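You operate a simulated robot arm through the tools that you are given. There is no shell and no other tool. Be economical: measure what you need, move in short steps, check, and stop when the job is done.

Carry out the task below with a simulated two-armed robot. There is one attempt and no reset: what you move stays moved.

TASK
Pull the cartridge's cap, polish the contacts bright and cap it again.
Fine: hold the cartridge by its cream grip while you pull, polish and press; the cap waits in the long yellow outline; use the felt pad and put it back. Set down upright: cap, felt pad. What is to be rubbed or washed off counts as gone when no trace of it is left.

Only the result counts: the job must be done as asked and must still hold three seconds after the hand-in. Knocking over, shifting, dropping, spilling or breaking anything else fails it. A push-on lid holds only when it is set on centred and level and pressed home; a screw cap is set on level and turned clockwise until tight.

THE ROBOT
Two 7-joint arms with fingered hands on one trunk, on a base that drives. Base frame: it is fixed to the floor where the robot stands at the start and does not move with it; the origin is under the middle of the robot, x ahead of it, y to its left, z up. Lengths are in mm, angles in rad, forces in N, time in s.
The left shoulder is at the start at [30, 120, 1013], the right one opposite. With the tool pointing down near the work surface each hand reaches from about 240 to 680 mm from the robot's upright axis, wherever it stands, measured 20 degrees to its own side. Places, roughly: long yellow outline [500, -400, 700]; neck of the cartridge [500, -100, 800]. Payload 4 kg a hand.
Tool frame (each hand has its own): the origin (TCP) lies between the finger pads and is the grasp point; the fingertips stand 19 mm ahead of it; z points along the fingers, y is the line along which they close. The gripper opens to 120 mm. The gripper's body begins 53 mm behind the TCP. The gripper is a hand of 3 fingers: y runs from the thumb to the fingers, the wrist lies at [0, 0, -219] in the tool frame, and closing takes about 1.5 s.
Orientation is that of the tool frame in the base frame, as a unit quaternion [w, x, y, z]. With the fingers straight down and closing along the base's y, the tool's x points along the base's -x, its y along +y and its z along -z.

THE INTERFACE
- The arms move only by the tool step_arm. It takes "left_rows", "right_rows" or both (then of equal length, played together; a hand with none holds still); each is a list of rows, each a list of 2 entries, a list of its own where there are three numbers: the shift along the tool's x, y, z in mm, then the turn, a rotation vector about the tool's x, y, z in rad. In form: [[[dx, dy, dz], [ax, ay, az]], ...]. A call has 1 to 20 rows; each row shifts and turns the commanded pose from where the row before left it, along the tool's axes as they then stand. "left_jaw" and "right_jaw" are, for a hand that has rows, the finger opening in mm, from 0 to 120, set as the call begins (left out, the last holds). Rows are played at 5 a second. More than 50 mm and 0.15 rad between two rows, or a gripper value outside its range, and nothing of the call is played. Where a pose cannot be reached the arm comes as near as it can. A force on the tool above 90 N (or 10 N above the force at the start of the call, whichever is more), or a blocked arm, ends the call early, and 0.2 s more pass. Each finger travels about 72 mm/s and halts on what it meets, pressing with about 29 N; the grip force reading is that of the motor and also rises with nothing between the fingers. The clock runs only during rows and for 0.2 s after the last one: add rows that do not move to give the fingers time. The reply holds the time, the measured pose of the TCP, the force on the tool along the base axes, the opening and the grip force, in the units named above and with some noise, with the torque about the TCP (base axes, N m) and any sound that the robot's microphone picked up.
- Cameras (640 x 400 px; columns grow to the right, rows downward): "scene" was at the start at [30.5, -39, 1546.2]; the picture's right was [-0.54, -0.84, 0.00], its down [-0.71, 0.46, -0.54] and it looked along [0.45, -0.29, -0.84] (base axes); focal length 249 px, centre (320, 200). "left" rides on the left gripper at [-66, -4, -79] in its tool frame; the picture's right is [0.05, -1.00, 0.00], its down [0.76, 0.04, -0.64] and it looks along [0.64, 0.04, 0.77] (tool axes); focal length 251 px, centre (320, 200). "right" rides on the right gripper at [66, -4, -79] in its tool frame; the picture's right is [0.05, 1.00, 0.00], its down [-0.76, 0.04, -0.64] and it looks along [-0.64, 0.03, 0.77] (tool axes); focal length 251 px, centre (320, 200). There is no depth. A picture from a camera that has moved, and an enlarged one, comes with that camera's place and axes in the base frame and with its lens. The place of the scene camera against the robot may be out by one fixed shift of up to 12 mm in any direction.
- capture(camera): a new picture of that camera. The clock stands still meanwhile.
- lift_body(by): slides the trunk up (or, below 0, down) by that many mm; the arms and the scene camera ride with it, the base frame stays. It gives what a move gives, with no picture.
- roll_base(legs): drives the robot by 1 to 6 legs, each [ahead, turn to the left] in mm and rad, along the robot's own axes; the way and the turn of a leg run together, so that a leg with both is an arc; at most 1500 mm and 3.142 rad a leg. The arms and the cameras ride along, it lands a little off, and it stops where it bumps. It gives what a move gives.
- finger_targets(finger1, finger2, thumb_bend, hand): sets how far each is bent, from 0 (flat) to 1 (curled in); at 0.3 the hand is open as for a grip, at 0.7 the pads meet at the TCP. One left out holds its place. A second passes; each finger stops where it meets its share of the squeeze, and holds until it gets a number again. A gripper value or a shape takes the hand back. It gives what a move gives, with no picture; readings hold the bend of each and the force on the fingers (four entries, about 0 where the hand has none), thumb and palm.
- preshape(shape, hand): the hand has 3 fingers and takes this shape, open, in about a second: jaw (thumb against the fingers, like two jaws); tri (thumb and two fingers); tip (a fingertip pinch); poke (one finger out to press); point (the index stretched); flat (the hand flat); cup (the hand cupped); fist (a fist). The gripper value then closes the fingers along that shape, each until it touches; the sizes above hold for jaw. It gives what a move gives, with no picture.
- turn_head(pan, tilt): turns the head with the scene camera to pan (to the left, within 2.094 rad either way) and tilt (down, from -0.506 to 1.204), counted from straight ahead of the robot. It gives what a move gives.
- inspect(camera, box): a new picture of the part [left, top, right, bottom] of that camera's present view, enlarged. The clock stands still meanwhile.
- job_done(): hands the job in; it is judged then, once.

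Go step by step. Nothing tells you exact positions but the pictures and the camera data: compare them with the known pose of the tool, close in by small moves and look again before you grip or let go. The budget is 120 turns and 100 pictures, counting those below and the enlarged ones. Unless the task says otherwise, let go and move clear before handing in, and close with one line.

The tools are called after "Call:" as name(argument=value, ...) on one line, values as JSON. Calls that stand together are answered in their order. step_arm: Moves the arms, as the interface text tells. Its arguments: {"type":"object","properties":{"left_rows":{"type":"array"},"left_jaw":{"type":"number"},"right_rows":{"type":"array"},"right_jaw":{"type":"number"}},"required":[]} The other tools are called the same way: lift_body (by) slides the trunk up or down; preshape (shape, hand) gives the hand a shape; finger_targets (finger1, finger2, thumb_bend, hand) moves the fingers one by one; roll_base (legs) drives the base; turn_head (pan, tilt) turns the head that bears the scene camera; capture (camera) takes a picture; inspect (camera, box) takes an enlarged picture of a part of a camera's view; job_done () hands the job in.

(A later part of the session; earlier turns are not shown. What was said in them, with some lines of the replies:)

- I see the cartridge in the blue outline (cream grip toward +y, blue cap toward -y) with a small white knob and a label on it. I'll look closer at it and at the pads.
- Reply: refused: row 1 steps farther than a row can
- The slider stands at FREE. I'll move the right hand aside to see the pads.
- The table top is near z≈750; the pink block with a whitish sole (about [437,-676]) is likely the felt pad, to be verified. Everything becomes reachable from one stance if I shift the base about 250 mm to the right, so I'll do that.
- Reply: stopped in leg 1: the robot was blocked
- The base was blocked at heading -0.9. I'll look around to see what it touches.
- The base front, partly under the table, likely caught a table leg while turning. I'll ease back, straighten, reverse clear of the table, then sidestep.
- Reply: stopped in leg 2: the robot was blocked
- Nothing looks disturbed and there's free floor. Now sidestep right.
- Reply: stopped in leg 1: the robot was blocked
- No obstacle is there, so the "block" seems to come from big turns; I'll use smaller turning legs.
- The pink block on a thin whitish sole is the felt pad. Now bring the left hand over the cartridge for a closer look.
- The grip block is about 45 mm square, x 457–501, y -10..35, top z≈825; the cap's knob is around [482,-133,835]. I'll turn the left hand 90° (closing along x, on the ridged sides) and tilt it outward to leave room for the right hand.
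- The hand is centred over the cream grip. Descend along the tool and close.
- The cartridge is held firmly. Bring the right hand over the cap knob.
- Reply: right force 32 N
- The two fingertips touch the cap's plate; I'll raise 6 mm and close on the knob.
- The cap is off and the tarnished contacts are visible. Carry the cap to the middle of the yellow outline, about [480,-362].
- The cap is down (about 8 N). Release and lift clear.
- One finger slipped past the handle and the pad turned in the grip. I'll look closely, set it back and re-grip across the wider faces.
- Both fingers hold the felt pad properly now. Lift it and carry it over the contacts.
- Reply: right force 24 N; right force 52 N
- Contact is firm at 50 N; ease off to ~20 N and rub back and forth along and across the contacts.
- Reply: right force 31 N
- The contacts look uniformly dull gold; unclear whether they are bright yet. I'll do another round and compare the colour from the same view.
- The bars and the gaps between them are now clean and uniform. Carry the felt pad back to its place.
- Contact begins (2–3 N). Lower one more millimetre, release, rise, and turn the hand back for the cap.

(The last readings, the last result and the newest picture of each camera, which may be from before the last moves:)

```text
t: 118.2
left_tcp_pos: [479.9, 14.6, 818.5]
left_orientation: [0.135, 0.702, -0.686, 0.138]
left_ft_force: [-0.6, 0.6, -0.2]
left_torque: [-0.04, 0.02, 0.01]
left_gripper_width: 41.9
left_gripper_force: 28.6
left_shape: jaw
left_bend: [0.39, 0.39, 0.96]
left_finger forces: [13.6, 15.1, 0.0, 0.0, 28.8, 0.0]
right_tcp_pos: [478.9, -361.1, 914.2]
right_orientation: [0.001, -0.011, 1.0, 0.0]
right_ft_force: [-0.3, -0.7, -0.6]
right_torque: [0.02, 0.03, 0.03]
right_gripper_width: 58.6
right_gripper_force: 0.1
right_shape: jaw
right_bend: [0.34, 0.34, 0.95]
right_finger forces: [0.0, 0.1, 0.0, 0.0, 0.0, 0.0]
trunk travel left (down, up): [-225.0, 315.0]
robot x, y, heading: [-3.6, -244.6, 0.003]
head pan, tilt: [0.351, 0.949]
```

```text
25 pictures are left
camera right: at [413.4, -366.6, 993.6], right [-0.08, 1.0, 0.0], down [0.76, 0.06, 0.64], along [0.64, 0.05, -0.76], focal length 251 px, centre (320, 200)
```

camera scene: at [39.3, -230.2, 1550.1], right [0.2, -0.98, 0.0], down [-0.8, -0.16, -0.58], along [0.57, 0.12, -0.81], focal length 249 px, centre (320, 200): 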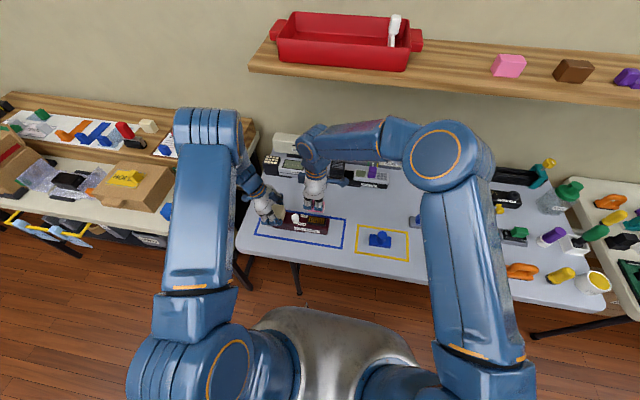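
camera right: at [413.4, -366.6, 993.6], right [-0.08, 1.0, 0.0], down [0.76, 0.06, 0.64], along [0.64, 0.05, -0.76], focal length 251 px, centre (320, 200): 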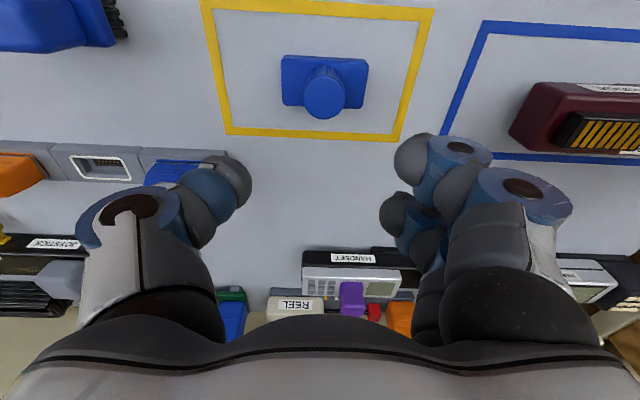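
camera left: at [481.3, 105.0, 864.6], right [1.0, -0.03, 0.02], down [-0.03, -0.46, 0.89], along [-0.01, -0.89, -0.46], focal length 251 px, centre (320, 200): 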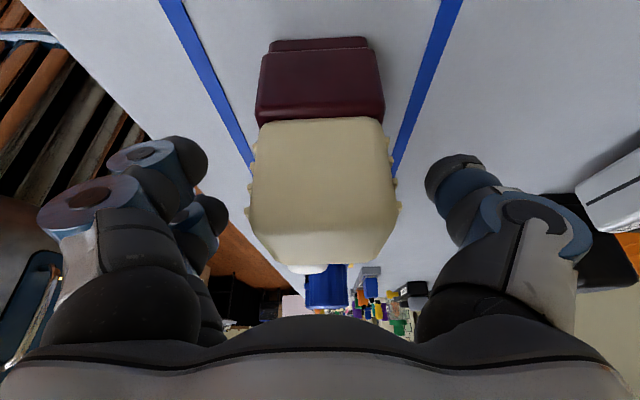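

Call:
inspect(camera="right", box=[540, 90, 640, 165])

Call:
step_arm(right_rows=[[[0, 0, 40], [0, 0, 0]], [[-1, 0, 40], [0, 0, 0]], [[0, 0, 30], [0, 0, 0]], [[0, 0, 20], [0, 0, 0]], [[0, 0, 0], [0, 0, 0]]])

Call:
capture(camera="right")

```text
5.33 times, centred on (590, 128) of right
camera zoom: at [413.4, -366.6, 993.6], right [-0.08, 1.0, 0.0], down [0.76, 0.06, 0.64], along [0.64, 0.05, -0.76], focal length 1341 px, centre (-1120, 587)
```

zoom: 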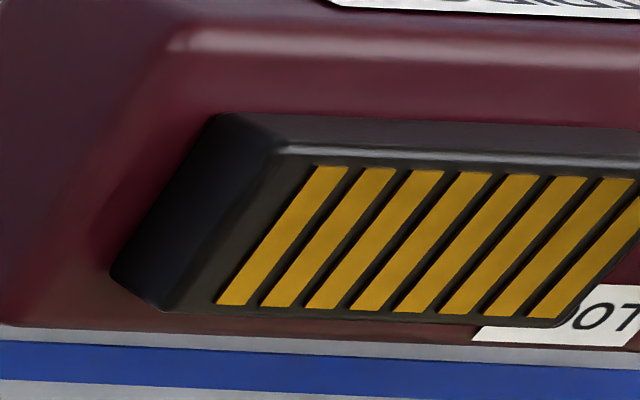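

```text
t: 119.4
left_tcp_pos: [480.1, 13.2, 817.6]
left_orientation: [0.136, 0.702, -0.685, 0.14]
left_ft_force: [1.0, 0.1, -0.6]
left_torque: [-0.02, 0.02, 0.02]
left_gripper_width: 42.1
left_gripper_force: 29.4
left_shape: jaw
left_bend: [0.39, 0.39, 0.96]
left_finger forces: [13.7, 15.0, 0.1, 0.0, 28.9, 0.0]
right_tcp_pos: [480.6, -364.2, 786.3]
right_orientation: [0.001, -0.011, 1.0, -0.001]
right_ft_force: [-0.4, -0.3, -0.4]
right_torque: [-0.02, 0.0, -0.01]
right_gripper_width: 58.4
right_gripper_force: 0.0
right_shape: jaw
right_bend: [0.34, 0.34, 0.95]
right_finger forces: [0.1, 0.0, 0.0, 0.1, 0.0, 0.0]
trunk travel left (down, up): [-225.0, 315.0]
robot x, y, heading: [-4.4, -243.5, 0.001]
head pan, tilt: [0.351, 0.949]
```

```text
23 pictures are left
camera right: at [414.7, -367.7, 864.5], right [-0.08, 1.0, 0.0], down [0.76, 0.06, 0.64], along [0.64, 0.05, -0.76], focal length 251 px, centre (320, 200)
```

right: 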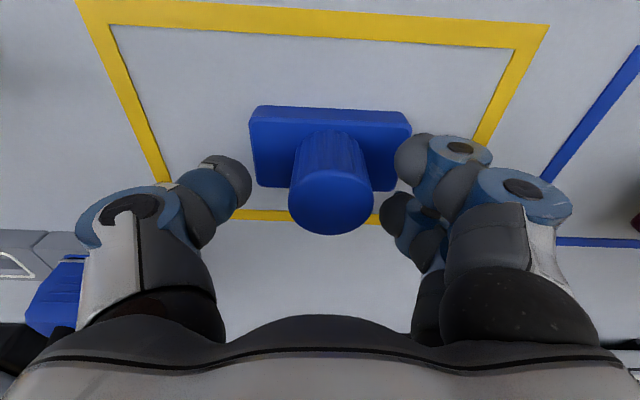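

Contacts are uniformly gold. Lower onto the cap's knob and grip it.

Call:
step_arm(right_rows=[[[0, 0, 7], [0, 0, 0]], [[0, 0, 0], [0, 0, 0]], [[0, 0, 0], [0, 0, 0]]])

Call:
step_arm(right_rows=[[[0, 0, 0], [0, 0, 0]], [[0, 0, 0], [0, 0, 0]], [[0, 0, 0], [0, 0, 0]], [[0, 0, 0], [0, 0, 0]], [[0, 0, 0], [0, 0, 0]], [[0, 0, 0], [0, 0, 0]]], right_jaw=10)

Call:
capture(camera="right")

```text
t: 120.2
left_tcp_pos: [480.0, 13.6, 817.2]
left_orientation: [0.136, 0.701, -0.686, 0.139]
left_ft_force: [-1.1, 0.2, -0.3]
left_torque: [-0.03, 0.04, 0.0]
left_gripper_width: 42.1
left_gripper_force: 28.9
left_shape: jaw
left_bend: [0.39, 0.39, 0.96]
left_finger forces: [13.6, 15.1, 0.0, 0.1, 28.7, 0.0]
right_tcp_pos: [480.6, -362.3, 778.1]
right_orientation: [0.001, -0.011, 1.0, 0.0]
right_ft_force: [-0.1, -1.1, 0.0]
right_torque: [-0.01, 0.0, 0.01]
right_gripper_width: 58.3
right_gripper_force: 0.1
right_shape: jaw
right_bend: [0.34, 0.34, 0.95]
right_finger forces: [0.0, 0.1, 0.1, 0.0, 0.1, 0.0]
trunk travel left (down, up): [-225.0, 315.0]
robot x, y, heading: [-4.5, -245.9, 0.005]
head pan, tilt: [0.351, 0.949]
```

```text
t: 121.6
left_tcp_pos: [480.9, 13.6, 816.6]
left_orientation: [0.136, 0.702, -0.686, 0.139]
left_ft_force: [0.3, 0.6, 0.0]
left_torque: [-0.01, 0.07, 0.03]
left_gripper_width: 42.0
left_gripper_force: 28.8
left_shape: jaw
left_bend: [0.39, 0.39, 0.96]
left_finger forces: [13.8, 15.1, 0.0, 0.0, 28.7, 0.1]
right_tcp_pos: [481.0, -362.6, 778.5]
right_orientation: [0.0, -0.011, 1.0, -0.001]
right_ft_force: [0.4, 0.1, -0.5]
right_torque: [0.0, -0.02, -0.02]
right_gripper_width: 21.6
right_gripper_force: 28.4
right_shape: jaw
right_bend: [0.48, 0.48, 0.9]
right_finger forces: [10.6, 11.2, 0.0, 0.0, 24.6, 0.0]
trunk travel left (down, up): [-225.0, 315.0]
robot x, y, heading: [-5.0, -246.0, 0.005]
head pan, tilt: [0.351, 0.949]
```

```text
22 pictures are left
camera right: at [414.9, -367.8, 857.4], right [-0.08, 1.0, 0.0], down [0.76, 0.06, 0.64], along [0.64, 0.05, -0.76], focal length 251 px, centre (320, 200)
```

right: 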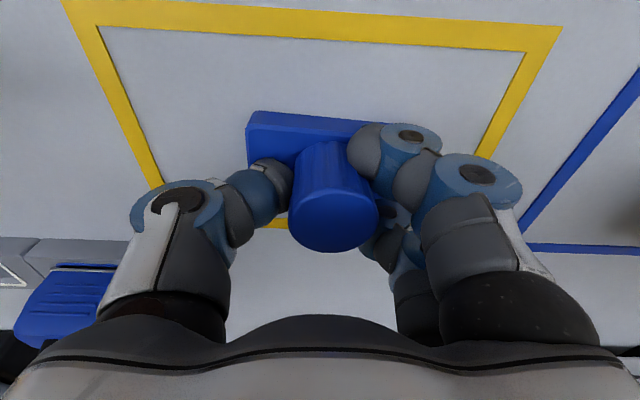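

The cap is gripped, slightly yawed in the hand. Lift and carry it above the contacts, then compare alignment.

Call:
step_arm(right_rows=[[[0, 0, -20], [0, 0, 0]], [[0, 0, -40], [0, 0, 0]], [[0, 0, -40], [0, 0, 0]], [[0, 0, -40], [0, 0, 0]], [[-1.5, 38.3, 0], [0, 0, 0]], [[-1.5, 38.3, 0], [0, 0, 0]], [[-1.5, 38.3, 0], [0, 0, 0]], [[-1.5, 38.3, 0], [0, 0, 0]], [[-1.5, 38.3, 0], [0, 0, 0]], [[-1.5, 38.3, 0], [0, 0, 0]], [[0, 0, 0], [0, 0, 0]]])

Call:
inspect(camera="right", box=[240, 20, 440, 145])

```text
t: 124.0
left_tcp_pos: [480.4, 14.3, 816.5]
left_orientation: [0.137, 0.702, -0.686, 0.138]
left_ft_force: [-0.4, 0.5, -0.5]
left_torque: [-0.01, 0.01, -0.01]
left_gripper_width: 42.0
left_gripper_force: 28.3
left_shape: jaw
left_bend: [0.39, 0.39, 0.96]
left_finger forces: [13.7, 15.0, 0.1, 0.0, 28.8, 0.0]
right_tcp_pos: [483.4, -132.7, 918.3]
right_orientation: [0.002, -0.011, 1.0, -0.001]
right_ft_force: [0.0, 0.5, -0.3]
right_torque: [0.02, -0.04, -0.01]
right_gripper_width: 21.5
right_gripper_force: 29.4
right_shape: jaw
right_bend: [0.48, 0.48, 0.9]
right_finger forces: [11.1, 11.5, 0.0, 0.0, 24.5, 0.1]
trunk travel left (down, up): [-225.0, 315.0]
robot x, y, heading: [-3.1, -244.9, 0.003]
head pan, tilt: [0.351, 0.949]
```

```text
3.20 times, centred on (340, 82) of right
camera zoom: at [418.4, -137.6, 997.1], right [-0.08, 1.0, 0.0], down [0.76, 0.06, 0.64], along [0.64, 0.05, -0.76], focal length 805 px, centre (256, 576)
```

zoom: 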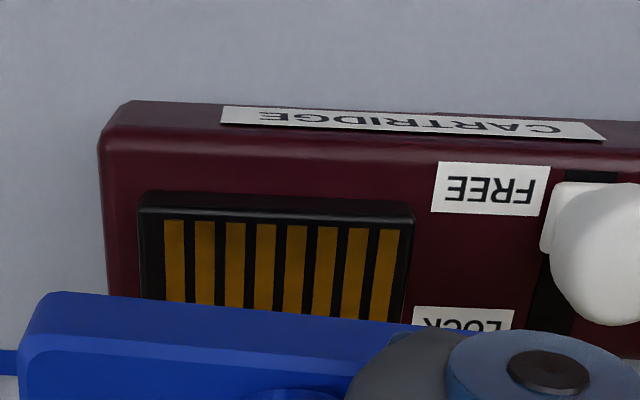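

Positions match the earlier ones; the cap is yawed about 0.07 rad relative to the cartridge, so I turn the hand to correct it and lower to just above the contact block.

Call:
step_arm(right_rows=[[[0, 0, 0], [0, 0, -0.065]], [[-0.5, 0.3, 25], [0, 0, 0]], [[0, 0, 25], [0, 0, 0]], [[0, 0, 0], [0, 0, 0]], [[0, 0, 0], [0, 0, 0]]])

Call:
capture(camera="right")

Call:
inspect(camera="scene", box=[270, 175, 366, 235])

```text
t: 125.2
left_tcp_pos: [480.6, 13.1, 816.5]
left_orientation: [0.136, 0.701, -0.686, 0.14]
left_ft_force: [0.8, 0.5, -0.8]
left_torque: [-0.02, 0.04, 0.01]
left_gripper_width: 41.9
left_gripper_force: 28.8
left_shape: jaw
left_bend: [0.39, 0.39, 0.96]
left_finger forces: [13.8, 15.1, 0.0, 0.0, 28.7, 0.0]
right_tcp_pos: [485.8, -132.4, 868.3]
right_orientation: [0.001, -0.045, 0.999, -0.001]
right_ft_force: [0.5, -0.6, 0.0]
right_torque: [0.0, 0.02, -0.01]
right_gripper_width: 21.4
right_gripper_force: 29.5
right_shape: jaw
right_bend: [0.48, 0.48, 0.9]
right_finger forces: [11.0, 11.4, 0.1, 0.0, 24.3, 0.0]
trunk travel left (down, up): [-225.0, 315.0]
robot x, y, heading: [0.2, -243.1, 0.003]
head pan, tilt: [0.351, 0.949]
```

```text
20 pictures are left
camera right: at [419.7, -141.7, 946.2], right [-0.14, 0.99, 0.0], down [0.76, 0.11, 0.64], along [0.64, 0.09, -0.77], focal length 251 px, centre (320, 200)
```

right: 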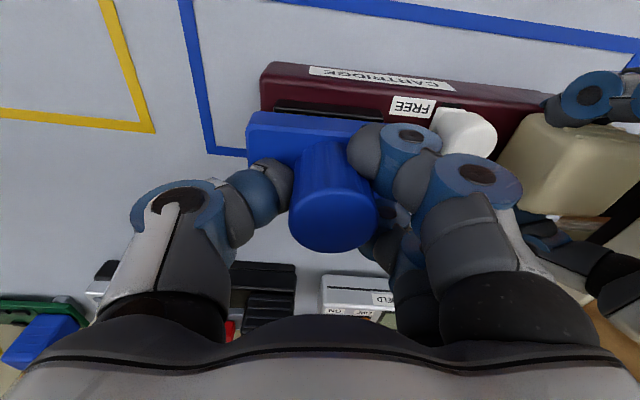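

```text
6.67 times, centred on (318, 205) of scene
camera zoom: at [36.2, -219.6, 1550.1], right [0.35, -0.94, 0.0], down [-0.76, -0.28, -0.58], along [0.55, 0.2, -0.81], focal length 1660 px, centre (333, 167)
```

zoom: 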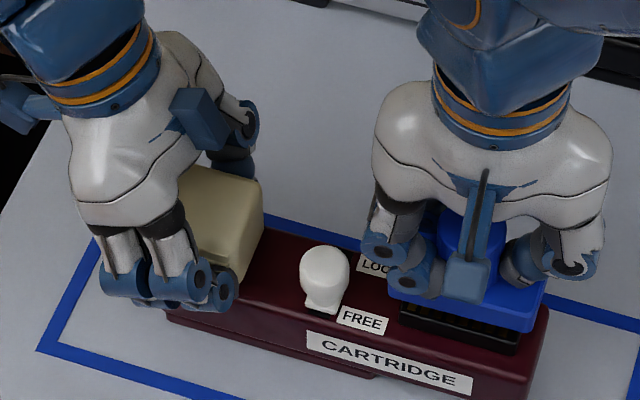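

Aligned. Lower slowly until the cap meets the block.

Call:
step_arm(right_rows=[[[0, 0, 10], [0, 0, 0]], [[0, 0, 8], [0, 0, 0]], [[0, 0, 4], [0, 0, 0]], [[0, 0, 0], [0, 0, 0]]])

Call:
step_arm(right_rows=[[[0, 0, 3], [0, 0, 0]], [[0, 0, 0], [0, 0, 0]]])

Call:
capture(camera="right")

```text
t: 126.2
left_tcp_pos: [480.4, 12.9, 817.0]
left_orientation: [0.136, 0.702, -0.686, 0.138]
left_ft_force: [0.3, 0.0, -0.5]
left_torque: [0.01, 0.04, 0.03]
left_gripper_width: 42.0
left_gripper_force: 28.9
left_shape: jaw
left_bend: [0.39, 0.39, 0.96]
left_finger forces: [13.7, 15.0, 0.0, 0.1, 28.6, 0.1]
right_tcp_pos: [485.5, -132.5, 846.0]
right_orientation: [0.0, -0.045, 0.999, -0.001]
right_ft_force: [0.7, -0.2, -0.2]
right_torque: [0.0, 0.0, -0.01]
right_gripper_width: 21.5
right_gripper_force: 28.8
right_shape: jaw
right_bend: [0.48, 0.48, 0.9]
right_finger forces: [11.2, 11.3, 0.0, 0.0, 24.4, 0.1]
trunk travel left (down, up): [-225.0, 315.0]
robot x, y, heading: [-7.0, -247.4, 0.004]
head pan, tilt: [0.351, 0.949]
```

```text
t: 126.8
left_tcp_pos: [480.6, 13.6, 817.6]
left_orientation: [0.135, 0.701, -0.686, 0.138]
left_ft_force: [0.1, 1.6, -0.9]
left_torque: [-0.01, 0.02, 0.02]
left_gripper_width: 42.0
left_gripper_force: 28.8
left_shape: jaw
left_bend: [0.39, 0.39, 0.96]
left_finger forces: [13.7, 14.9, 0.0, 0.0, 28.8, 0.0]
right_tcp_pos: [485.9, -133.1, 842.3]
right_orientation: [0.001, -0.045, 0.999, -0.001]
right_ft_force: [0.4, -0.1, -0.1]
right_torque: [0.04, 0.02, -0.01]
right_gripper_width: 21.4
right_gripper_force: 29.0
right_shape: jaw
right_bend: [0.48, 0.48, 0.9]
right_finger forces: [11.1, 11.4, 0.0, 0.0, 24.4, 0.0]
trunk travel left (down, up): [-225.0, 315.0]
robot x, y, heading: [-8.7, -245.0, -0.003]
head pan, tilt: [0.351, 0.949]
```

```text
18 pictures are left
camera right: at [419.9, -142.0, 922.1], right [-0.14, 0.99, 0.0], down [0.76, 0.11, 0.64], along [0.64, 0.09, -0.76], focal length 251 px, centre (320, 200)
```

right: 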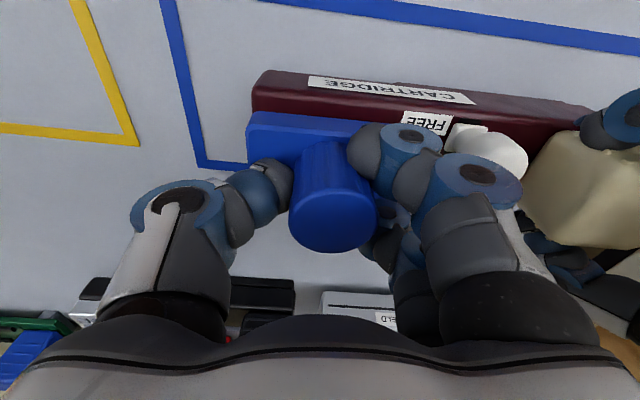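

Call:
step_arm(right_rows=[[[1.2, 0.5, 2], [0, 0, 0]], [[0, 0, 2], [0, 0, 0]], [[0, 0, 0], [0, 0, 0]]])

Call:
step_arm(right_rows=[[[0, 0, 2], [0, 0, 0]], [[0, 0, 0], [0, 0, 0]]])

```text
t: 127.6
left_tcp_pos: [479.6, 13.2, 818.0]
left_orientation: [0.136, 0.702, -0.685, 0.139]
left_ft_force: [0.2, -0.3, -0.7]
left_torque: [0.01, 0.07, 0.01]
left_gripper_width: 41.8
left_gripper_force: 29.2
left_shape: jaw
left_bend: [0.39, 0.39, 0.96]
left_finger forces: [13.9, 14.9, 0.0, 0.0, 28.8, 0.1]
right_tcp_pos: [485.1, -132.1, 840.4]
right_orientation: [0.001, -0.045, 0.999, -0.001]
right_ft_force: [0.5, -1.0, 2.8]
right_torque: [0.02, 0.0, 0.0]
right_gripper_width: 21.5
right_gripper_force: 29.0
right_shape: jaw
right_bend: [0.48, 0.48, 0.9]
right_finger forces: [11.2, 11.5, 0.0, 0.0, 25.8, 0.0]
trunk travel left (down, up): [-225.0, 315.0]
robot x, y, heading: [-2.6, -242.0, 0.005]
head pan, tilt: [0.351, 0.949]
```

```text
t: 128.2
left_tcp_pos: [479.8, 13.4, 816.9]
left_orientation: [0.135, 0.701, -0.686, 0.139]
left_ft_force: [-0.2, 0.6, 0.8]
left_torque: [-0.01, 0.05, 0.04]
left_gripper_width: 42.0
left_gripper_force: 28.7
left_shape: jaw
left_bend: [0.39, 0.39, 0.96]
left_finger forces: [13.7, 14.9, 0.1, 0.1, 28.9, 0.0]
right_tcp_pos: [483.5, -132.1, 838.5]
right_orientation: [0.001, -0.044, 0.999, -0.001]
right_ft_force: [0.9, -2.5, 5.5]
right_torque: [0.05, 0.03, 0.04]
right_gripper_width: 21.6
right_gripper_force: 29.1
right_shape: jaw
right_bend: [0.48, 0.48, 0.9]
right_finger forces: [11.2, 11.9, 0.0, 0.0, 27.9, 0.0]
trunk travel left (down, up): [-225.0, 315.0]
robot x, y, heading: [-2.3, -237.6, 0.002]
head pan, tilt: [0.351, 0.949]
```

Call:
step_arm(right_rows=[[[0, 0, 2], [0, 0, 0]], [[0, 0, 2], [0, 0, 0]], [[0, 0, 0], [0, 0, 0]]])

Call:
step_arm(right_rows=[[[0, 0, 2], [0, 0, 0]], [[0, 0, 2], [0, 0, 0]], [[0, 0, 0], [0, 0, 0]]])

Call:
capture(camera="right")

Call:
inspect(camera="scene", box=[270, 175, 366, 235])

```text
t: 129.0
left_tcp_pos: [480.8, 13.6, 816.9]
left_orientation: [0.136, 0.701, -0.686, 0.138]
left_ft_force: [0.8, 0.4, -0.9]
left_torque: [-0.02, 0.01, 0.0]
left_gripper_width: 42.0
left_gripper_force: 29.4
left_shape: jaw
left_bend: [0.39, 0.39, 0.96]
left_finger forces: [13.5, 15.3, 0.1, 0.1, 29.4, 0.0]
right_tcp_pos: [483.9, -131.8, 833.9]
right_orientation: [0.001, -0.045, 0.999, -0.001]
right_ft_force: [1.8, -2.1, 8.3]
right_torque: [0.17, -0.03, 0.02]
right_gripper_width: 21.6
right_gripper_force: 29.8
right_shape: jaw
right_bend: [0.48, 0.48, 0.9]
right_finger forces: [11.5, 12.5, 0.1, 0.1, 28.6, 0.0]
trunk travel left (down, up): [-225.0, 315.0]
robot x, y, heading: [-0.9, -243.5, 0.0]
head pan, tilt: [0.351, 0.949]
```

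```text
t: 129.8
left_tcp_pos: [479.5, 13.8, 818.0]
left_orientation: [0.135, 0.701, -0.686, 0.139]
left_ft_force: [1.4, 2.3, 1.0]
left_torque: [0.05, 0.04, 0.0]
left_gripper_width: 41.8
left_gripper_force: 29.1
left_shape: jaw
left_bend: [0.39, 0.39, 0.96]
left_finger forces: [13.9, 14.8, 0.0, 0.0, 29.8, 0.0]
right_tcp_pos: [483.4, -132.8, 830.3]
right_orientation: [0.001, -0.043, 0.999, 0.0]
right_ft_force: [3.2, -5.8, 14.9]
right_torque: [0.1, -0.02, 0.08]
right_gripper_width: 21.9
right_gripper_force: 29.1
right_shape: jaw
right_bend: [0.48, 1.0, 0.9]
right_finger forces: [12.1, 12.7, 0.0, 0.0, 32.5, 0.0]
trunk travel left (down, up): [-225.0, 315.0]
robot x, y, heading: [-1.9, -242.9, 0.008]
head pan, tilt: [0.351, 0.949]
```

```text
17 pictures are left
camera right: at [418.6, -142.1, 909.1], right [-0.14, 0.99, 0.0], down [0.76, 0.11, 0.65], along [0.64, 0.09, -0.76], focal length 251 px, centre (320, 200)
```

right: 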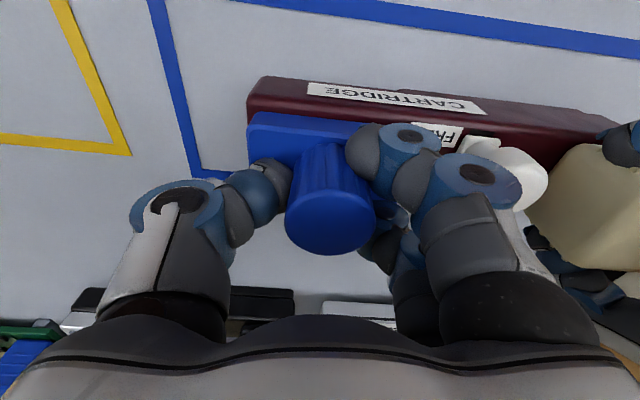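

```text
6.67 times, centred on (318, 205) of scene
camera zoom: at [35.0, -220.5, 1550.3], right [0.35, -0.94, 0.0], down [-0.76, -0.28, -0.58], along [0.55, 0.2, -0.81], focal length 1660 px, centre (333, 167)
```

zoom: 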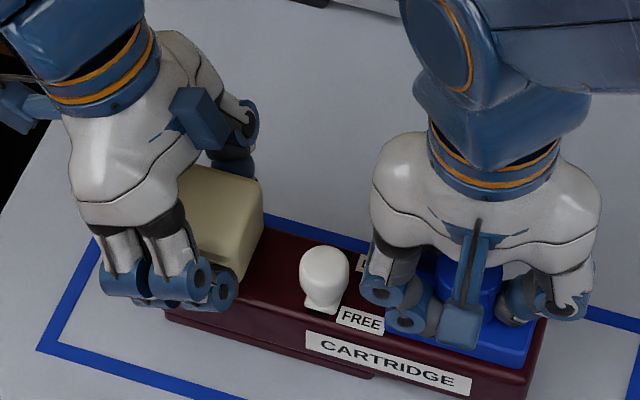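

The cap looks down on the block; one finger slipped. I'll release, rise, and check before pressing it home from above.

Call:
step_arm(right_rows=[[[0, 0, -2], [0, 0, 0]], [[0, 0, 0], [0, 0, 0]], [[0, 0, 0], [0, 0, 0]], [[0, 0, 0], [0, 0, 0]], [[0, 0, 0], [0, 0, 0]], [[0, 0, -20], [0, 0, 0]], [[0, 0, -40], [0, 0, 0]], [[0, 0, -40], [0, 0, 0]], [[0, 0, 0], [0, 0, 0]]], right_jaw=58)

Call:
inspect(camera="right", box=[240, 30, 440, 155])

Call:
inspect(camera="scene", box=[270, 175, 366, 235])

```text
t: 131.8
left_tcp_pos: [480.0, 13.0, 816.1]
left_orientation: [0.135, 0.702, -0.685, 0.139]
left_ft_force: [0.0, -0.4, 0.4]
left_torque: [-0.03, 0.09, -0.04]
left_gripper_width: 42.0
left_gripper_force: 29.3
left_shape: jaw
left_bend: [0.39, 0.39, 0.96]
left_finger forces: [14.1, 15.2, 0.1, 0.0, 28.8, 0.0]
right_tcp_pos: [483.2, -131.7, 932.0]
right_orientation: [-0.002, -0.044, 0.999, -0.001]
right_ft_force: [0.5, 0.3, 1.2]
right_torque: [0.0, 0.03, 0.03]
right_gripper_width: 57.6
right_gripper_force: 0.0
right_shape: jaw
right_bend: [0.34, 0.34, 0.95]
right_finger forces: [0.1, 0.0, 0.0, 0.0, 0.0, 0.1]
trunk travel left (down, up): [-225.0, 315.0]
robot x, y, heading: [-6.3, -244.7, 0.003]
head pan, tilt: [0.351, 0.949]
```

```text
3.20 times, centred on (340, 92) of right
camera zoom: at [418.1, -140.9, 1010.4], right [-0.14, 0.99, 0.0], down [0.76, 0.11, 0.64], along [0.64, 0.09, -0.77], focal length 805 px, centre (256, 544)
```

zoom: 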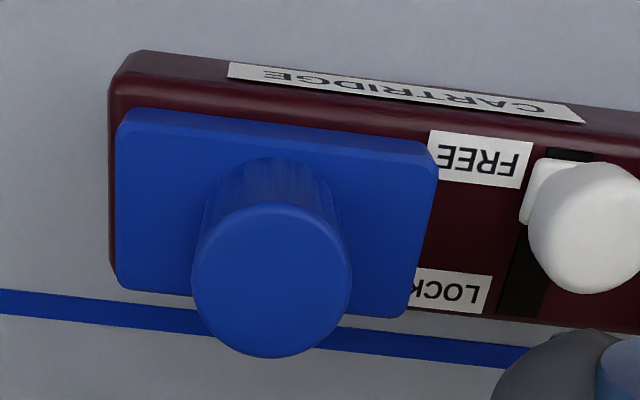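

```text
6.67 times, centred on (318, 205) of scene
camera zoom: at [36.4, -219.4, 1550.0], right [0.35, -0.94, 0.0], down [-0.76, -0.28, -0.58], along [0.55, 0.2, -0.81], focal length 1660 px, centre (333, 167)
```

zoom: 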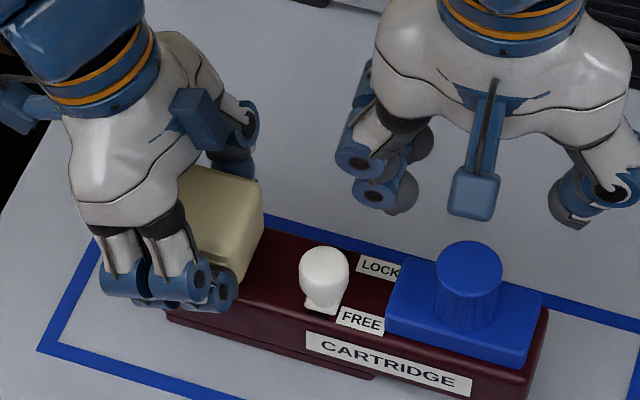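

The cap sits level and aligned. Now close the fingers and press on the knob's top to drive it home.

Call:
step_arm(right_rows=[[[-1, 1.5, 0], [0, 0, 0]], [[0, 0, 0], [0, 0, 0]], [[0, 0, 0], [0, 0, 0]], [[0, 0, 0], [0, 0, 0]], [[0, 0, 20], [0, 0, 0]], [[0, 0, 20], [0, 0, 0]], [[0, 0, 20], [0, 0, 0]], [[0, 0, 0], [0, 0, 0]]], right_jaw=0)

Call:
capture(camera="right")

```text
t: 133.6
left_tcp_pos: [480.3, 12.8, 816.8]
left_orientation: [0.136, 0.702, -0.685, 0.139]
left_ft_force: [-0.5, 1.3, 0.1]
left_torque: [-0.03, 0.04, 0.01]
left_gripper_width: 41.9
left_gripper_force: 28.6
left_shape: jaw
left_bend: [0.39, 0.39, 0.96]
left_finger forces: [14.1, 15.0, 0.0, 0.0, 29.0, 0.0]
right_tcp_pos: [484.4, -130.7, 872.3]
right_orientation: [0.002, -0.044, 0.999, 0.0]
right_ft_force: [0.0, -0.1, -0.5]
right_torque: [0.04, -0.01, -0.01]
right_gripper_width: 0.0
right_gripper_force: 29.1
right_shape: jaw
right_bend: [0.75, 0.75, 0.44]
right_finger forces: [0.1, 0.0, 0.0, 0.0, 0.0, 0.1]
trunk travel left (down, up): [-225.0, 315.0]
robot x, y, heading: [-6.6, -243.9, 0.001]
head pan, tilt: [0.351, 0.949]
```

```text
13 pictures are left
camera right: at [419.7, -140.5, 950.1], right [-0.14, 0.99, 0.0], down [0.76, 0.11, 0.64], along [0.64, 0.09, -0.76], focal length 251 px, centre (320, 200)
```

right: 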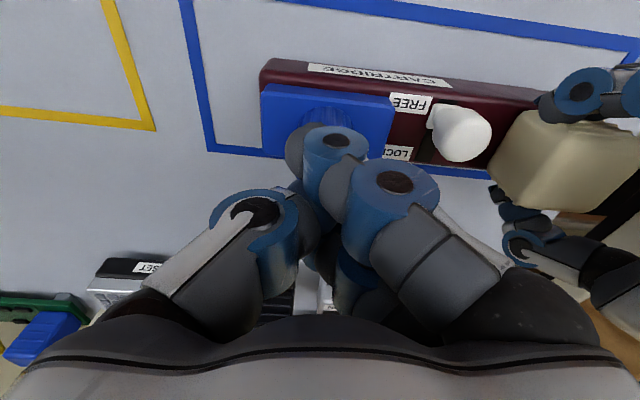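

Call:
step_arm(right_rows=[[[0, 0, 5], [0, 0, 0]], [[0, 0, 5], [0, 0, 0]], [[0, 0, 3], [0, 0, 0]], [[0, 0, 0], [0, 0, 0]]])

Call:
step_arm(right_rows=[[[0, 0, 3], [0, 0, 0]], [[0, 0, 2], [0, 0, 0]], [[0, 0, 0], [0, 0, 0]]])

```text
t: 134.6
left_tcp_pos: [479.7, 13.1, 818.7]
left_orientation: [0.135, 0.701, -0.686, 0.14]
left_ft_force: [1.0, -0.6, 6.0]
left_torque: [0.06, 0.05, -0.03]
left_gripper_width: 41.7
left_gripper_force: 29.3
left_shape: jaw
left_bend: [0.39, 0.39, 0.96]
left_finger forces: [15.4, 13.8, 0.0, 0.0, 29.8, 0.1]
right_tcp_pos: [486.0, -130.3, 860.4]
right_orientation: [0.003, -0.044, 0.999, 0.001]
right_ft_force: [1.3, -3.6, 27.0]
right_torque: [-0.06, 0.08, 0.02]
right_gripper_width: 0.1
right_gripper_force: 28.6
right_shape: jaw
right_bend: [0.76, 0.76, 0.46]
right_finger forces: [7.0, 4.3, 0.0, 0.0, 19.7, 0.1]
trunk travel left (down, up): [-225.0, 315.0]
robot x, y, heading: [-5.6, -243.7, 0.006]
head pan, tilt: [0.351, 0.949]
```

```text
t: 135.4
left_tcp_pos: [479.1, 11.2, 818.1]
left_orientation: [0.135, 0.702, -0.685, 0.14]
left_ft_force: [1.0, 4.5, 4.1]
left_torque: [0.06, 0.08, 0.09]
left_gripper_width: 41.8
left_gripper_force: 28.8
left_shape: jaw
left_bend: [0.39, 0.39, 0.96]
left_finger forces: [15.2, 14.0, 0.1, 0.1, 30.0, 0.0]
right_tcp_pos: [485.3, -131.6, 855.1]
right_orientation: [0.003, -0.043, 0.999, -0.001]
right_ft_force: [2.8, -6.3, 26.3]
right_torque: [0.32, -0.04, -0.02]
right_gripper_width: 0.0
right_gripper_force: 28.7
right_shape: jaw
right_bend: [0.76, 0.76, 0.51]
right_finger forces: [0.5, 0.9, 0.0, 0.0, 27.6, 0.0]
trunk travel left (down, up): [-225.0, 315.0]
robot x, y, heading: [-6.1, -244.2, 0.001]
head pan, tilt: [0.351, 0.949]
```

Call:
step_arm(right_rows=[[[0, 0, 3], [0, 0, 0]], [[0, 0, 3], [0, 0, 0]], [[0, 0, 0], [0, 0, 0]]])

Call:
capture(camera="right")

```text
t: 136.2
left_tcp_pos: [479.2, 11.8, 819.5]
left_orientation: [0.134, 0.702, -0.686, 0.14]
left_ft_force: [-0.5, 2.8, 13.0]
left_torque: [0.06, 0.09, 0.0]
left_gripper_width: 41.9
left_gripper_force: 29.1
left_shape: jaw
left_bend: [0.39, 0.39, 0.96]
left_finger forces: [16.3, 14.0, 0.1, 0.0, 30.8, 0.0]
right_tcp_pos: [484.8, -130.2, 849.8]
right_orientation: [0.003, -0.045, 0.999, 0.0]
right_ft_force: [2.5, 3.0, 26.0]
right_torque: [0.17, -0.04, 0.03]
right_gripper_width: 0.0
right_gripper_force: 29.1
right_shape: jaw
right_bend: [0.77, 0.78, 0.54]
right_finger forces: [4.8, 6.5, 0.0, 0.1, 16.8, 0.1]
trunk travel left (down, up): [-225.0, 315.0]
robot x, y, heading: [-4.0, -242.8, 0.003]
head pan, tilt: [0.351, 0.949]
```

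```text
12 pictures are left
camera right: at [417.7, -139.0, 927.6], right [-0.14, 0.99, 0.0], down [0.75, 0.11, 0.65], along [0.64, 0.09, -0.76], focal length 251 px, centre (320, 200)
```

right: 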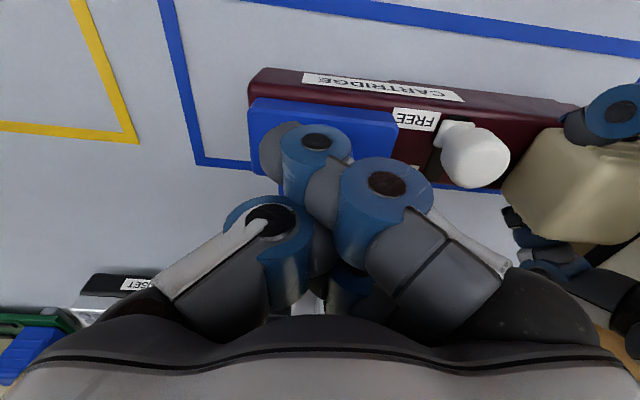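

The fingers yield at about 26 N, so I'll rise and press with a fist instead.

Call:
step_arm(right_rows=[[[0, 0, -30], [0, 0, 0]], [[0, 0, -40], [0, 0, 0]], [[0, 0, 0], [0, 0, 0]]])

Call:
preshape(shape="fist", hand="right")

Call:
capture(camera="right")

Call:
inspect(camera="scene", box=[270, 165, 366, 235])

```text
t: 137.0
left_tcp_pos: [480.2, 13.2, 817.7]
left_orientation: [0.135, 0.702, -0.685, 0.139]
left_ft_force: [0.3, -0.2, 0.3]
left_torque: [-0.08, 0.05, 0.0]
left_gripper_width: 42.0
left_gripper_force: 28.6
left_shape: jaw
left_bend: [0.39, 0.39, 0.96]
left_finger forces: [14.0, 15.2, 0.1, 0.0, 29.0, 0.0]
right_tcp_pos: [485.4, -131.1, 916.2]
right_orientation: [0.0, -0.044, 0.999, -0.001]
right_ft_force: [0.4, -1.5, -0.6]
right_torque: [0.02, -0.02, 0.02]
right_gripper_width: 0.0
right_gripper_force: 29.4
right_shape: jaw
right_bend: [0.77, 0.77, 0.5]
right_finger forces: [0.1, 0.0, 0.1, 0.0, 0.0, 0.0]
trunk travel left (down, up): [-225.0, 315.0]
robot x, y, heading: [-6.0, -244.6, 0.004]
head pan, tilt: [0.351, 0.949]
```

```text
t: 137.9
left_tcp_pos: [479.2, 14.0, 818.0]
left_orientation: [0.136, 0.702, -0.685, 0.139]
left_ft_force: [-0.3, 0.6, -1.0]
left_torque: [-0.02, 0.07, -0.03]
left_gripper_width: 41.8
left_gripper_force: 29.3
left_shape: jaw
left_bend: [0.39, 0.39, 0.96]
left_finger forces: [14.0, 15.0, 0.0, 0.1, 28.9, 0.0]
right_tcp_pos: [485.6, -130.8, 916.4]
right_orientation: [0.001, -0.045, 0.999, -0.001]
right_ft_force: [-0.5, -0.2, 0.0]
right_torque: [0.0, -0.05, 0.01]
right_gripper_width: 0.0
right_gripper_force: 0.1
right_shape: fist
right_bend: [1.0, 1.0, 0.67]
right_finger forces: [0.1, 0.0, 0.0, 0.0, 0.0, 0.0]
trunk travel left (down, up): [-225.0, 315.0]
robot x, y, heading: [-7.5, -244.5, 0.001]
head pan, tilt: [0.351, 0.949]
```

```text
11 pictures are left
camera right: at [419.5, -139.2, 995.7], right [-0.14, 0.99, 0.0], down [0.76, 0.11, 0.64], along [0.64, 0.09, -0.76], focal length 251 px, centre (320, 200)
```

right: 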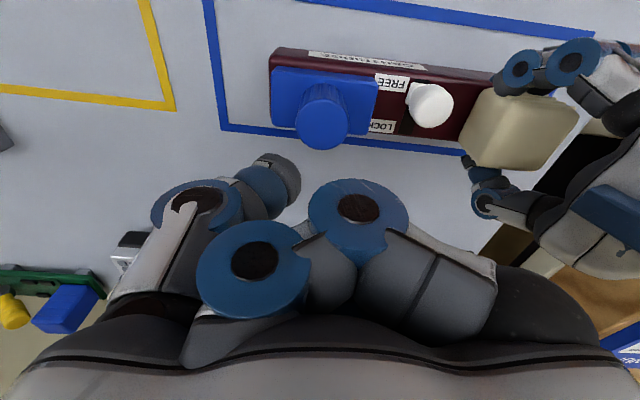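

```text
5.71 times, centred on (318, 200) of scene
camera zoom: at [36.0, -219.7, 1550.1], right [0.35, -0.94, 0.0], down [-0.76, -0.28, -0.58], along [0.55, 0.2, -0.81], focal length 1423 px, centre (331, 200)
```

zoom: 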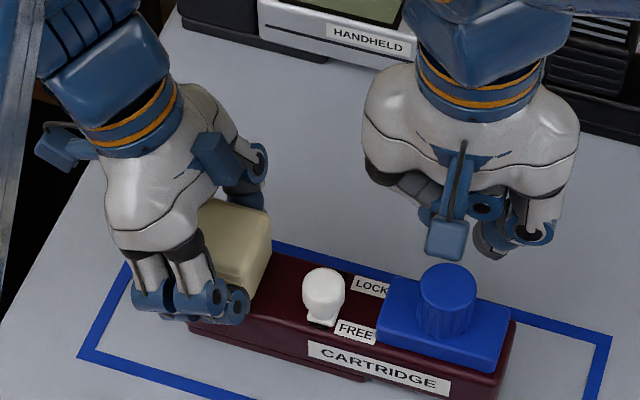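

Call:
finger_targets(hand="right", finger1=1.0, finger2=1.0, thumb_bend=1.0)

Call:
inspect(camera="scene", box=[250, 160, 378, 240])

Call:
capture(camera="right")

```text
t: 138.9
left_tcp_pos: [479.6, 12.4, 817.8]
left_orientation: [0.136, 0.701, -0.686, 0.139]
left_ft_force: [-1.0, -0.7, -1.3]
left_torque: [0.0, 0.03, 0.01]
left_gripper_width: 42.0
left_gripper_force: 28.5
left_shape: jaw
left_bend: [0.39, 0.39, 0.96]
left_finger forces: [14.0, 15.0, 0.0, 0.1, 28.9, 0.0]
right_tcp_pos: [485.3, -129.4, 917.2]
right_orientation: [0.001, -0.044, 0.999, -0.001]
right_ft_force: [-0.6, -0.8, -0.2]
right_torque: [0.02, 0.01, 0.02]
right_gripper_width: 29.6
right_gripper_force: 0.0
right_shape: fingers
right_bend: [1.0, 1.0, 0.98]
right_finger forces: [0.0, 0.0, 0.0, 0.0, 0.0, 0.0]
trunk travel left (down, up): [-225.0, 315.0]
robot x, y, heading: [-6.3, -243.2, 0.0]
head pan, tilt: [0.351, 0.949]
```

```text
5.00 times, centred on (314, 200) of scene
camera zoom: at [36.1, -219.6, 1550.1], right [0.35, -0.94, 0.0], down [-0.76, -0.28, -0.58], along [0.55, 0.2, -0.81], focal length 1245 px, centre (350, 200)
```

zoom: 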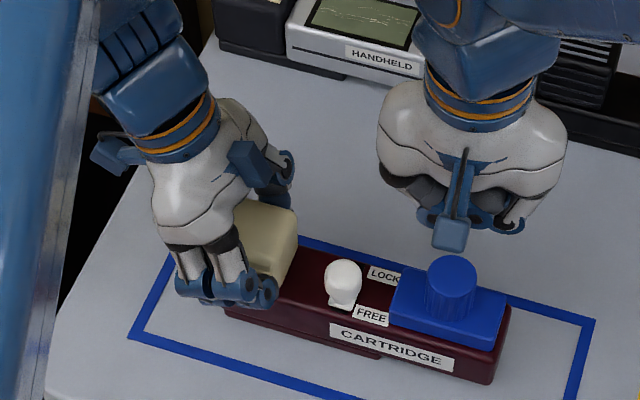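

```text
8 pictures are left
camera right: at [419.5, -139.3, 995.7], right [-0.14, 0.99, 0.0], down [0.76, 0.11, 0.64], along [0.64, 0.09, -0.76], focal length 251 px, centre (320, 200)
```

right: 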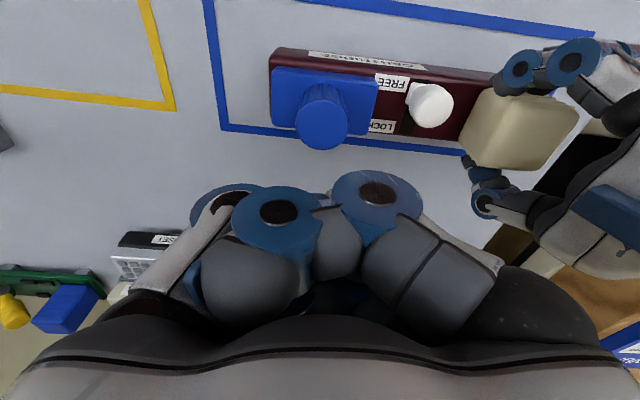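

The view now matches the original seated picture. I'll still give one firm, centred press with the fist.

Call:
step_arm(right_rows=[[[0, 0, 20], [0, 0, 0]], [[0, 0, 20], [0, 0, 0]], [[0, 0, 10], [0, 0, 0]], [[0, 0, 0], [0, 0, 0]]])

Call:
step_arm(right_rows=[[[0, 0, 6], [0, 0, 0]], [[0, 0, 6], [0, 0, 0]], [[0, 0, 0], [0, 0, 0]]])

```text
t: 139.9
left_tcp_pos: [479.9, 13.4, 817.8]
left_orientation: [0.136, 0.702, -0.686, 0.139]
left_ft_force: [0.7, 0.5, -0.7]
left_torque: [-0.04, 0.04, -0.02]
left_gripper_width: 42.0
left_gripper_force: 29.7
left_shape: jaw
left_bend: [0.39, 0.39, 0.96]
left_finger forces: [14.1, 15.0, 0.0, 0.0, 28.8, 0.0]
right_tcp_pos: [485.5, -130.4, 867.1]
right_orientation: [-0.001, -0.044, 0.999, 0.0]
right_ft_force: [0.3, 0.2, -0.2]
right_torque: [0.0, 0.04, -0.01]
right_gripper_width: 29.5
right_gripper_force: 0.0
right_shape: fingers
right_bend: [1.0, 1.0, 0.98]
right_finger forces: [0.0, 0.1, 0.1, 0.0, 0.1, 0.0]
trunk travel left (down, up): [-225.0, 315.0]
robot x, y, heading: [-4.1, -241.4, 0.004]
head pan, tilt: [0.351, 0.949]
```

```text
t: 140.7
left_tcp_pos: [481.7, 12.1, 817.8]
left_orientation: [0.136, 0.701, -0.686, 0.139]
left_ft_force: [0.6, -0.1, 0.4]
left_torque: [-0.02, 0.03, -0.03]
left_gripper_width: 41.9
left_gripper_force: 29.0
left_shape: jaw
left_bend: [0.39, 0.39, 0.96]
left_finger forces: [14.1, 15.0, 0.0, 0.0, 28.8, 0.0]
right_tcp_pos: [486.0, -130.2, 856.2]
right_orientation: [0.0, -0.044, 0.999, -0.001]
right_ft_force: [-0.4, -0.1, 0.3]
right_torque: [-0.01, 0.02, -0.03]
right_gripper_width: 29.3
right_gripper_force: 0.0
right_shape: fingers
right_bend: [1.0, 1.0, 0.98]
right_finger forces: [0.0, 0.1, 0.1, 0.0, 0.0, 0.0]
trunk travel left (down, up): [-225.0, 315.0]
robot x, y, heading: [-8.6, -244.2, -0.0]
head pan, tilt: [0.351, 0.949]
```

Call:
step_arm(right_rows=[[[0, 0, 6], [0, 0, 0]], [[0, 0, 6], [0, 0, 0]], [[0, 0, 0], [0, 0, 0]]])

Call:
capture(camera="right")

```text
t: 141.5
left_tcp_pos: [480.1, 14.2, 817.0]
left_orientation: [0.135, 0.702, -0.685, 0.14]
left_ft_force: [0.4, 0.1, 0.6]
left_torque: [-0.01, 0.03, 0.0]
left_gripper_width: 42.0
left_gripper_force: 28.8
left_shape: jaw
left_bend: [0.39, 0.39, 0.96]
left_finger forces: [14.3, 14.8, 0.0, 0.0, 29.1, 0.0]
right_tcp_pos: [485.8, -129.9, 844.6]
right_orientation: [0.002, -0.044, 0.999, -0.001]
right_ft_force: [0.2, -2.2, 8.6]
right_torque: [0.1, 0.01, 0.01]
right_gripper_width: 28.9
right_gripper_force: 4.9
right_shape: fingers
right_bend: [1.0, 1.0, 1.0]
right_finger forces: [0.0, 0.0, 0.0, 0.1, 11.0, 0.0]
trunk travel left (down, up): [-225.0, 315.0]
robot x, y, heading: [-4.6, -242.8, 0.007]
head pan, tilt: [0.351, 0.949]
```

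```text
7 pictures are left
camera right: at [419.5, -139.7, 922.8], right [-0.14, 0.99, 0.0], down [0.76, 0.11, 0.65], along [0.64, 0.09, -0.76], focal length 251 px, centre (320, 200)
```

right: 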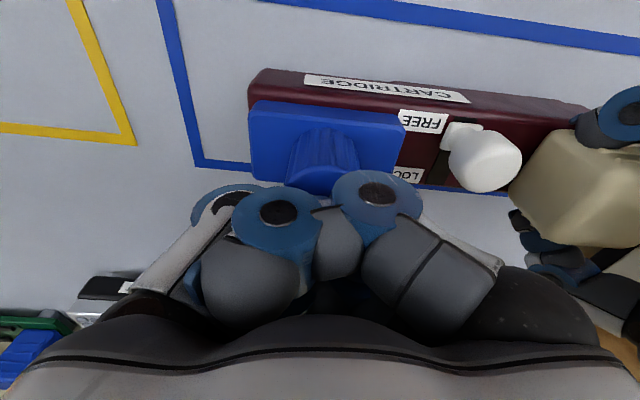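

Call:
step_arm(right_rows=[[[0, 0, 3], [0, 0, 0]], [[0, 0, 3], [0, 0, 0]], [[0, 0, 0], [0, 0, 0]]])

Call:
step_arm(right_rows=[[[0, 0, 3], [0, 0, 0]], [[0, 0, 2], [0, 0, 0]], [[0, 0, 0], [0, 0, 0]]])

```text
t: 142.3
left_tcp_pos: [479.6, 11.7, 821.0]
left_orientation: [0.134, 0.702, -0.685, 0.14]
left_ft_force: [1.7, 2.4, 1.7]
left_torque: [0.09, 0.05, 0.12]
left_gripper_width: 42.3
left_gripper_force: 29.3
left_shape: jaw
left_bend: [0.39, 0.39, 0.96]
left_finger forces: [15.0, 13.4, 0.0, 0.0, 30.3, 0.0]
right_tcp_pos: [485.4, -131.1, 840.4]
right_orientation: [0.005, -0.044, 0.999, -0.001]
right_ft_force: [2.5, -12.7, 39.7]
right_torque: [0.4, 0.06, -0.06]
right_gripper_width: 27.9
right_gripper_force: 25.0
right_shape: fingers
right_bend: [1.0, 1.0, 1.0]
right_finger forces: [0.0, 0.0, 0.0, 0.0, 50.1, 0.1]
trunk travel left (down, up): [-225.0, 315.0]
robot x, y, heading: [-6.5, -241.4, 0.001]
head pan, tilt: [0.351, 0.949]
```

```text
t: 143.1
left_tcp_pos: [477.5, 11.2, 820.6]
left_orientation: [0.133, 0.702, -0.686, 0.138]
left_ft_force: [3.7, 5.6, 3.3]
left_torque: [0.18, 0.06, 0.29]
left_gripper_width: 42.0
left_gripper_force: 28.6
left_shape: jaw
left_bend: [0.39, 0.4, 0.96]
left_finger forces: [15.5, 12.5, 0.0, 0.0, 32.4, 0.1]
right_tcp_pos: [486.2, -132.3, 839.3]
right_orientation: [0.007, -0.043, 0.999, 0.002]
right_ft_force: [1.2, -20.1, 61.4]
right_torque: [0.56, 0.08, 0.02]
right_gripper_width: 27.4
right_gripper_force: 38.0
right_shape: fingers
right_bend: [1.0, 1.0, 1.0]
right_finger forces: [0.1, 0.1, 0.0, 0.1, 76.8, 0.0]
trunk travel left (down, up): [-225.0, 315.0]
robot x, y, heading: [-5.0, -243.1, 0.004]
head pan, tilt: [0.351, 0.949]
```

Pressed with 61 N and it holds solid. Lift the right hand away, then release the grip with the left.

Call:
step_arm(right_rows=[[[0, 0, -15], [0, 0, 0]], [[0, 0, -35], [0, 0, 0]], [[0, 0, -45], [0, 0, 0]], [[0, -30, -35], [0, 0, 0]], [[0, -45, 0], [0, 0, 0]], [[0, -45, 0], [0, 0, 0]], [[0, -45, 0], [0, 0, 0]]])

Call:
step_arm(left_rows=[[[0, 0, 0], [0, 0, 0]], [[0, 0, 0], [0, 0, 0]], [[0, 0, 0], [0, 0, 0]], [[0, 0, 0], [0, 0, 0]], [[0, 0, 0], [0, 0, 0]], [[0, 0, -20], [0, 0, 0]], [[0, 0, -40], [0, 0, 0]], [[0, 0, -40], [0, 0, 0]], [[0, 0, -40], [0, 0, 0]], [[0, 0, 0], [0, 0, 0]]], left_jaw=90)

Call:
inspect(camera="scene", box=[250, 160, 378, 240])

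Call:
capture(camera="scene")

```text
t: 144.7
left_tcp_pos: [479.1, 13.0, 817.8]
left_orientation: [0.135, 0.702, -0.685, 0.138]
left_ft_force: [0.6, 0.3, -0.9]
left_torque: [0.01, 0.06, -0.02]
left_gripper_width: 42.2
left_gripper_force: 29.4
left_shape: jaw
left_bend: [0.39, 0.39, 0.96]
left_finger forces: [14.0, 15.3, 0.1, 0.0, 29.0, 0.0]
right_tcp_pos: [498.4, -295.5, 961.9]
right_orientation: [0.0, -0.044, 0.999, -0.001]
right_ft_force: [-0.1, -0.6, -0.6]
right_torque: [0.0, -0.02, -0.01]
right_gripper_width: 29.0
right_gripper_force: 0.1
right_shape: fingers
right_bend: [1.0, 1.0, 0.99]
right_finger forces: [0.1, 0.0, 0.0, 0.0, 0.0, 0.0]
trunk travel left (down, up): [-225.0, 315.0]
robot x, y, heading: [-5.5, -246.5, 0.01]
head pan, tilt: [0.351, 0.949]
```

```text
t: 146.9
left_tcp_pos: [478.6, 68.3, 947.4]
left_orientation: [0.136, 0.702, -0.685, 0.139]
left_ft_force: [0.0, -0.3, 0.1]
left_torque: [0.04, -0.04, -0.02]
left_gripper_width: 89.6
left_gripper_force: 0.0
left_shape: jaw
left_bend: [0.26, 0.26, 0.12]
left_finger forces: [0.1, 0.1, 0.0, 0.0, 0.1, 0.0]
right_tcp_pos: [499.3, -293.2, 963.4]
right_orientation: [0.0, -0.045, 0.999, -0.001]
right_ft_force: [-0.2, -0.7, -1.5]
right_torque: [0.03, 0.01, 0.0]
right_gripper_width: 29.2
right_gripper_force: 0.1
right_shape: fingers
right_bend: [1.0, 1.0, 0.99]
right_finger forces: [0.0, 0.1, 0.0, 0.0, 0.0, 0.1]
trunk travel left (down, up): [-225.0, 315.0]
robot x, y, heading: [-3.4, -243.4, 0.003]
head pan, tilt: [0.351, 0.949]
```

```text
5.00 times, centred on (314, 200) of scene
camera zoom: at [36.6, -219.7, 1550.0], right [0.35, -0.94, 0.0], down [-0.76, -0.28, -0.58], along [0.55, 0.2, -0.81], focal length 1245 px, centre (350, 200)
```

zoom: 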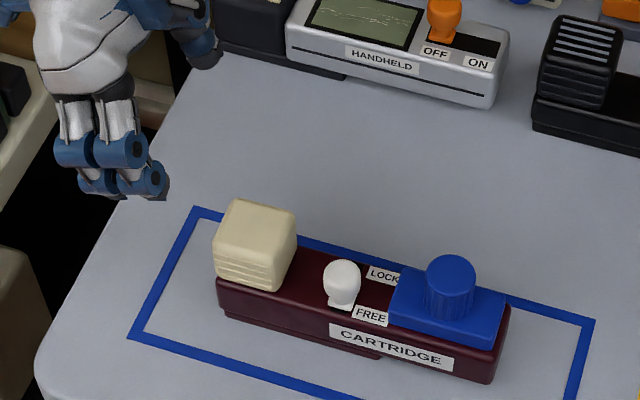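

```text
5 pictures are left
camera scene: at [36.6, -219.7, 1550.0], right [0.35, -0.94, 0.0], down [-0.76, -0.28, -0.58], along [0.55, 0.2, -0.81], focal length 249 px, centre (320, 200)
```

scene: 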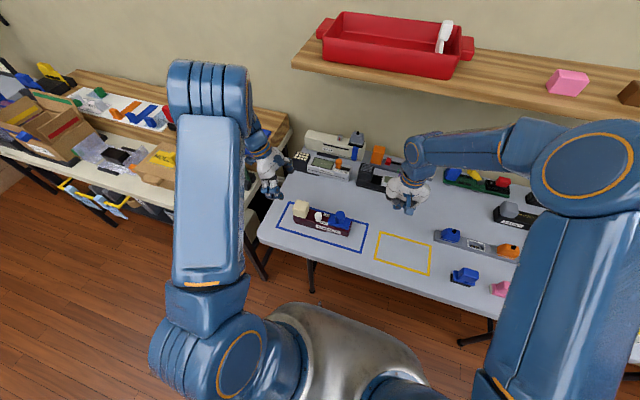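

The cap is seated exactly as in the first picture. The felt pad is back in its place and both hands are clear, so I hand the job in.

Call:
job_done()

```text
The job is handed in.
```

I pulled the cap, polished the contacts with the felt pad, pressed the cap home again (61 N) and stood the pad back in its place. The contacts look evenly gold with no trace left, though I had no close-up from before polishing to compare. I judged the pad to be felt from its looks.
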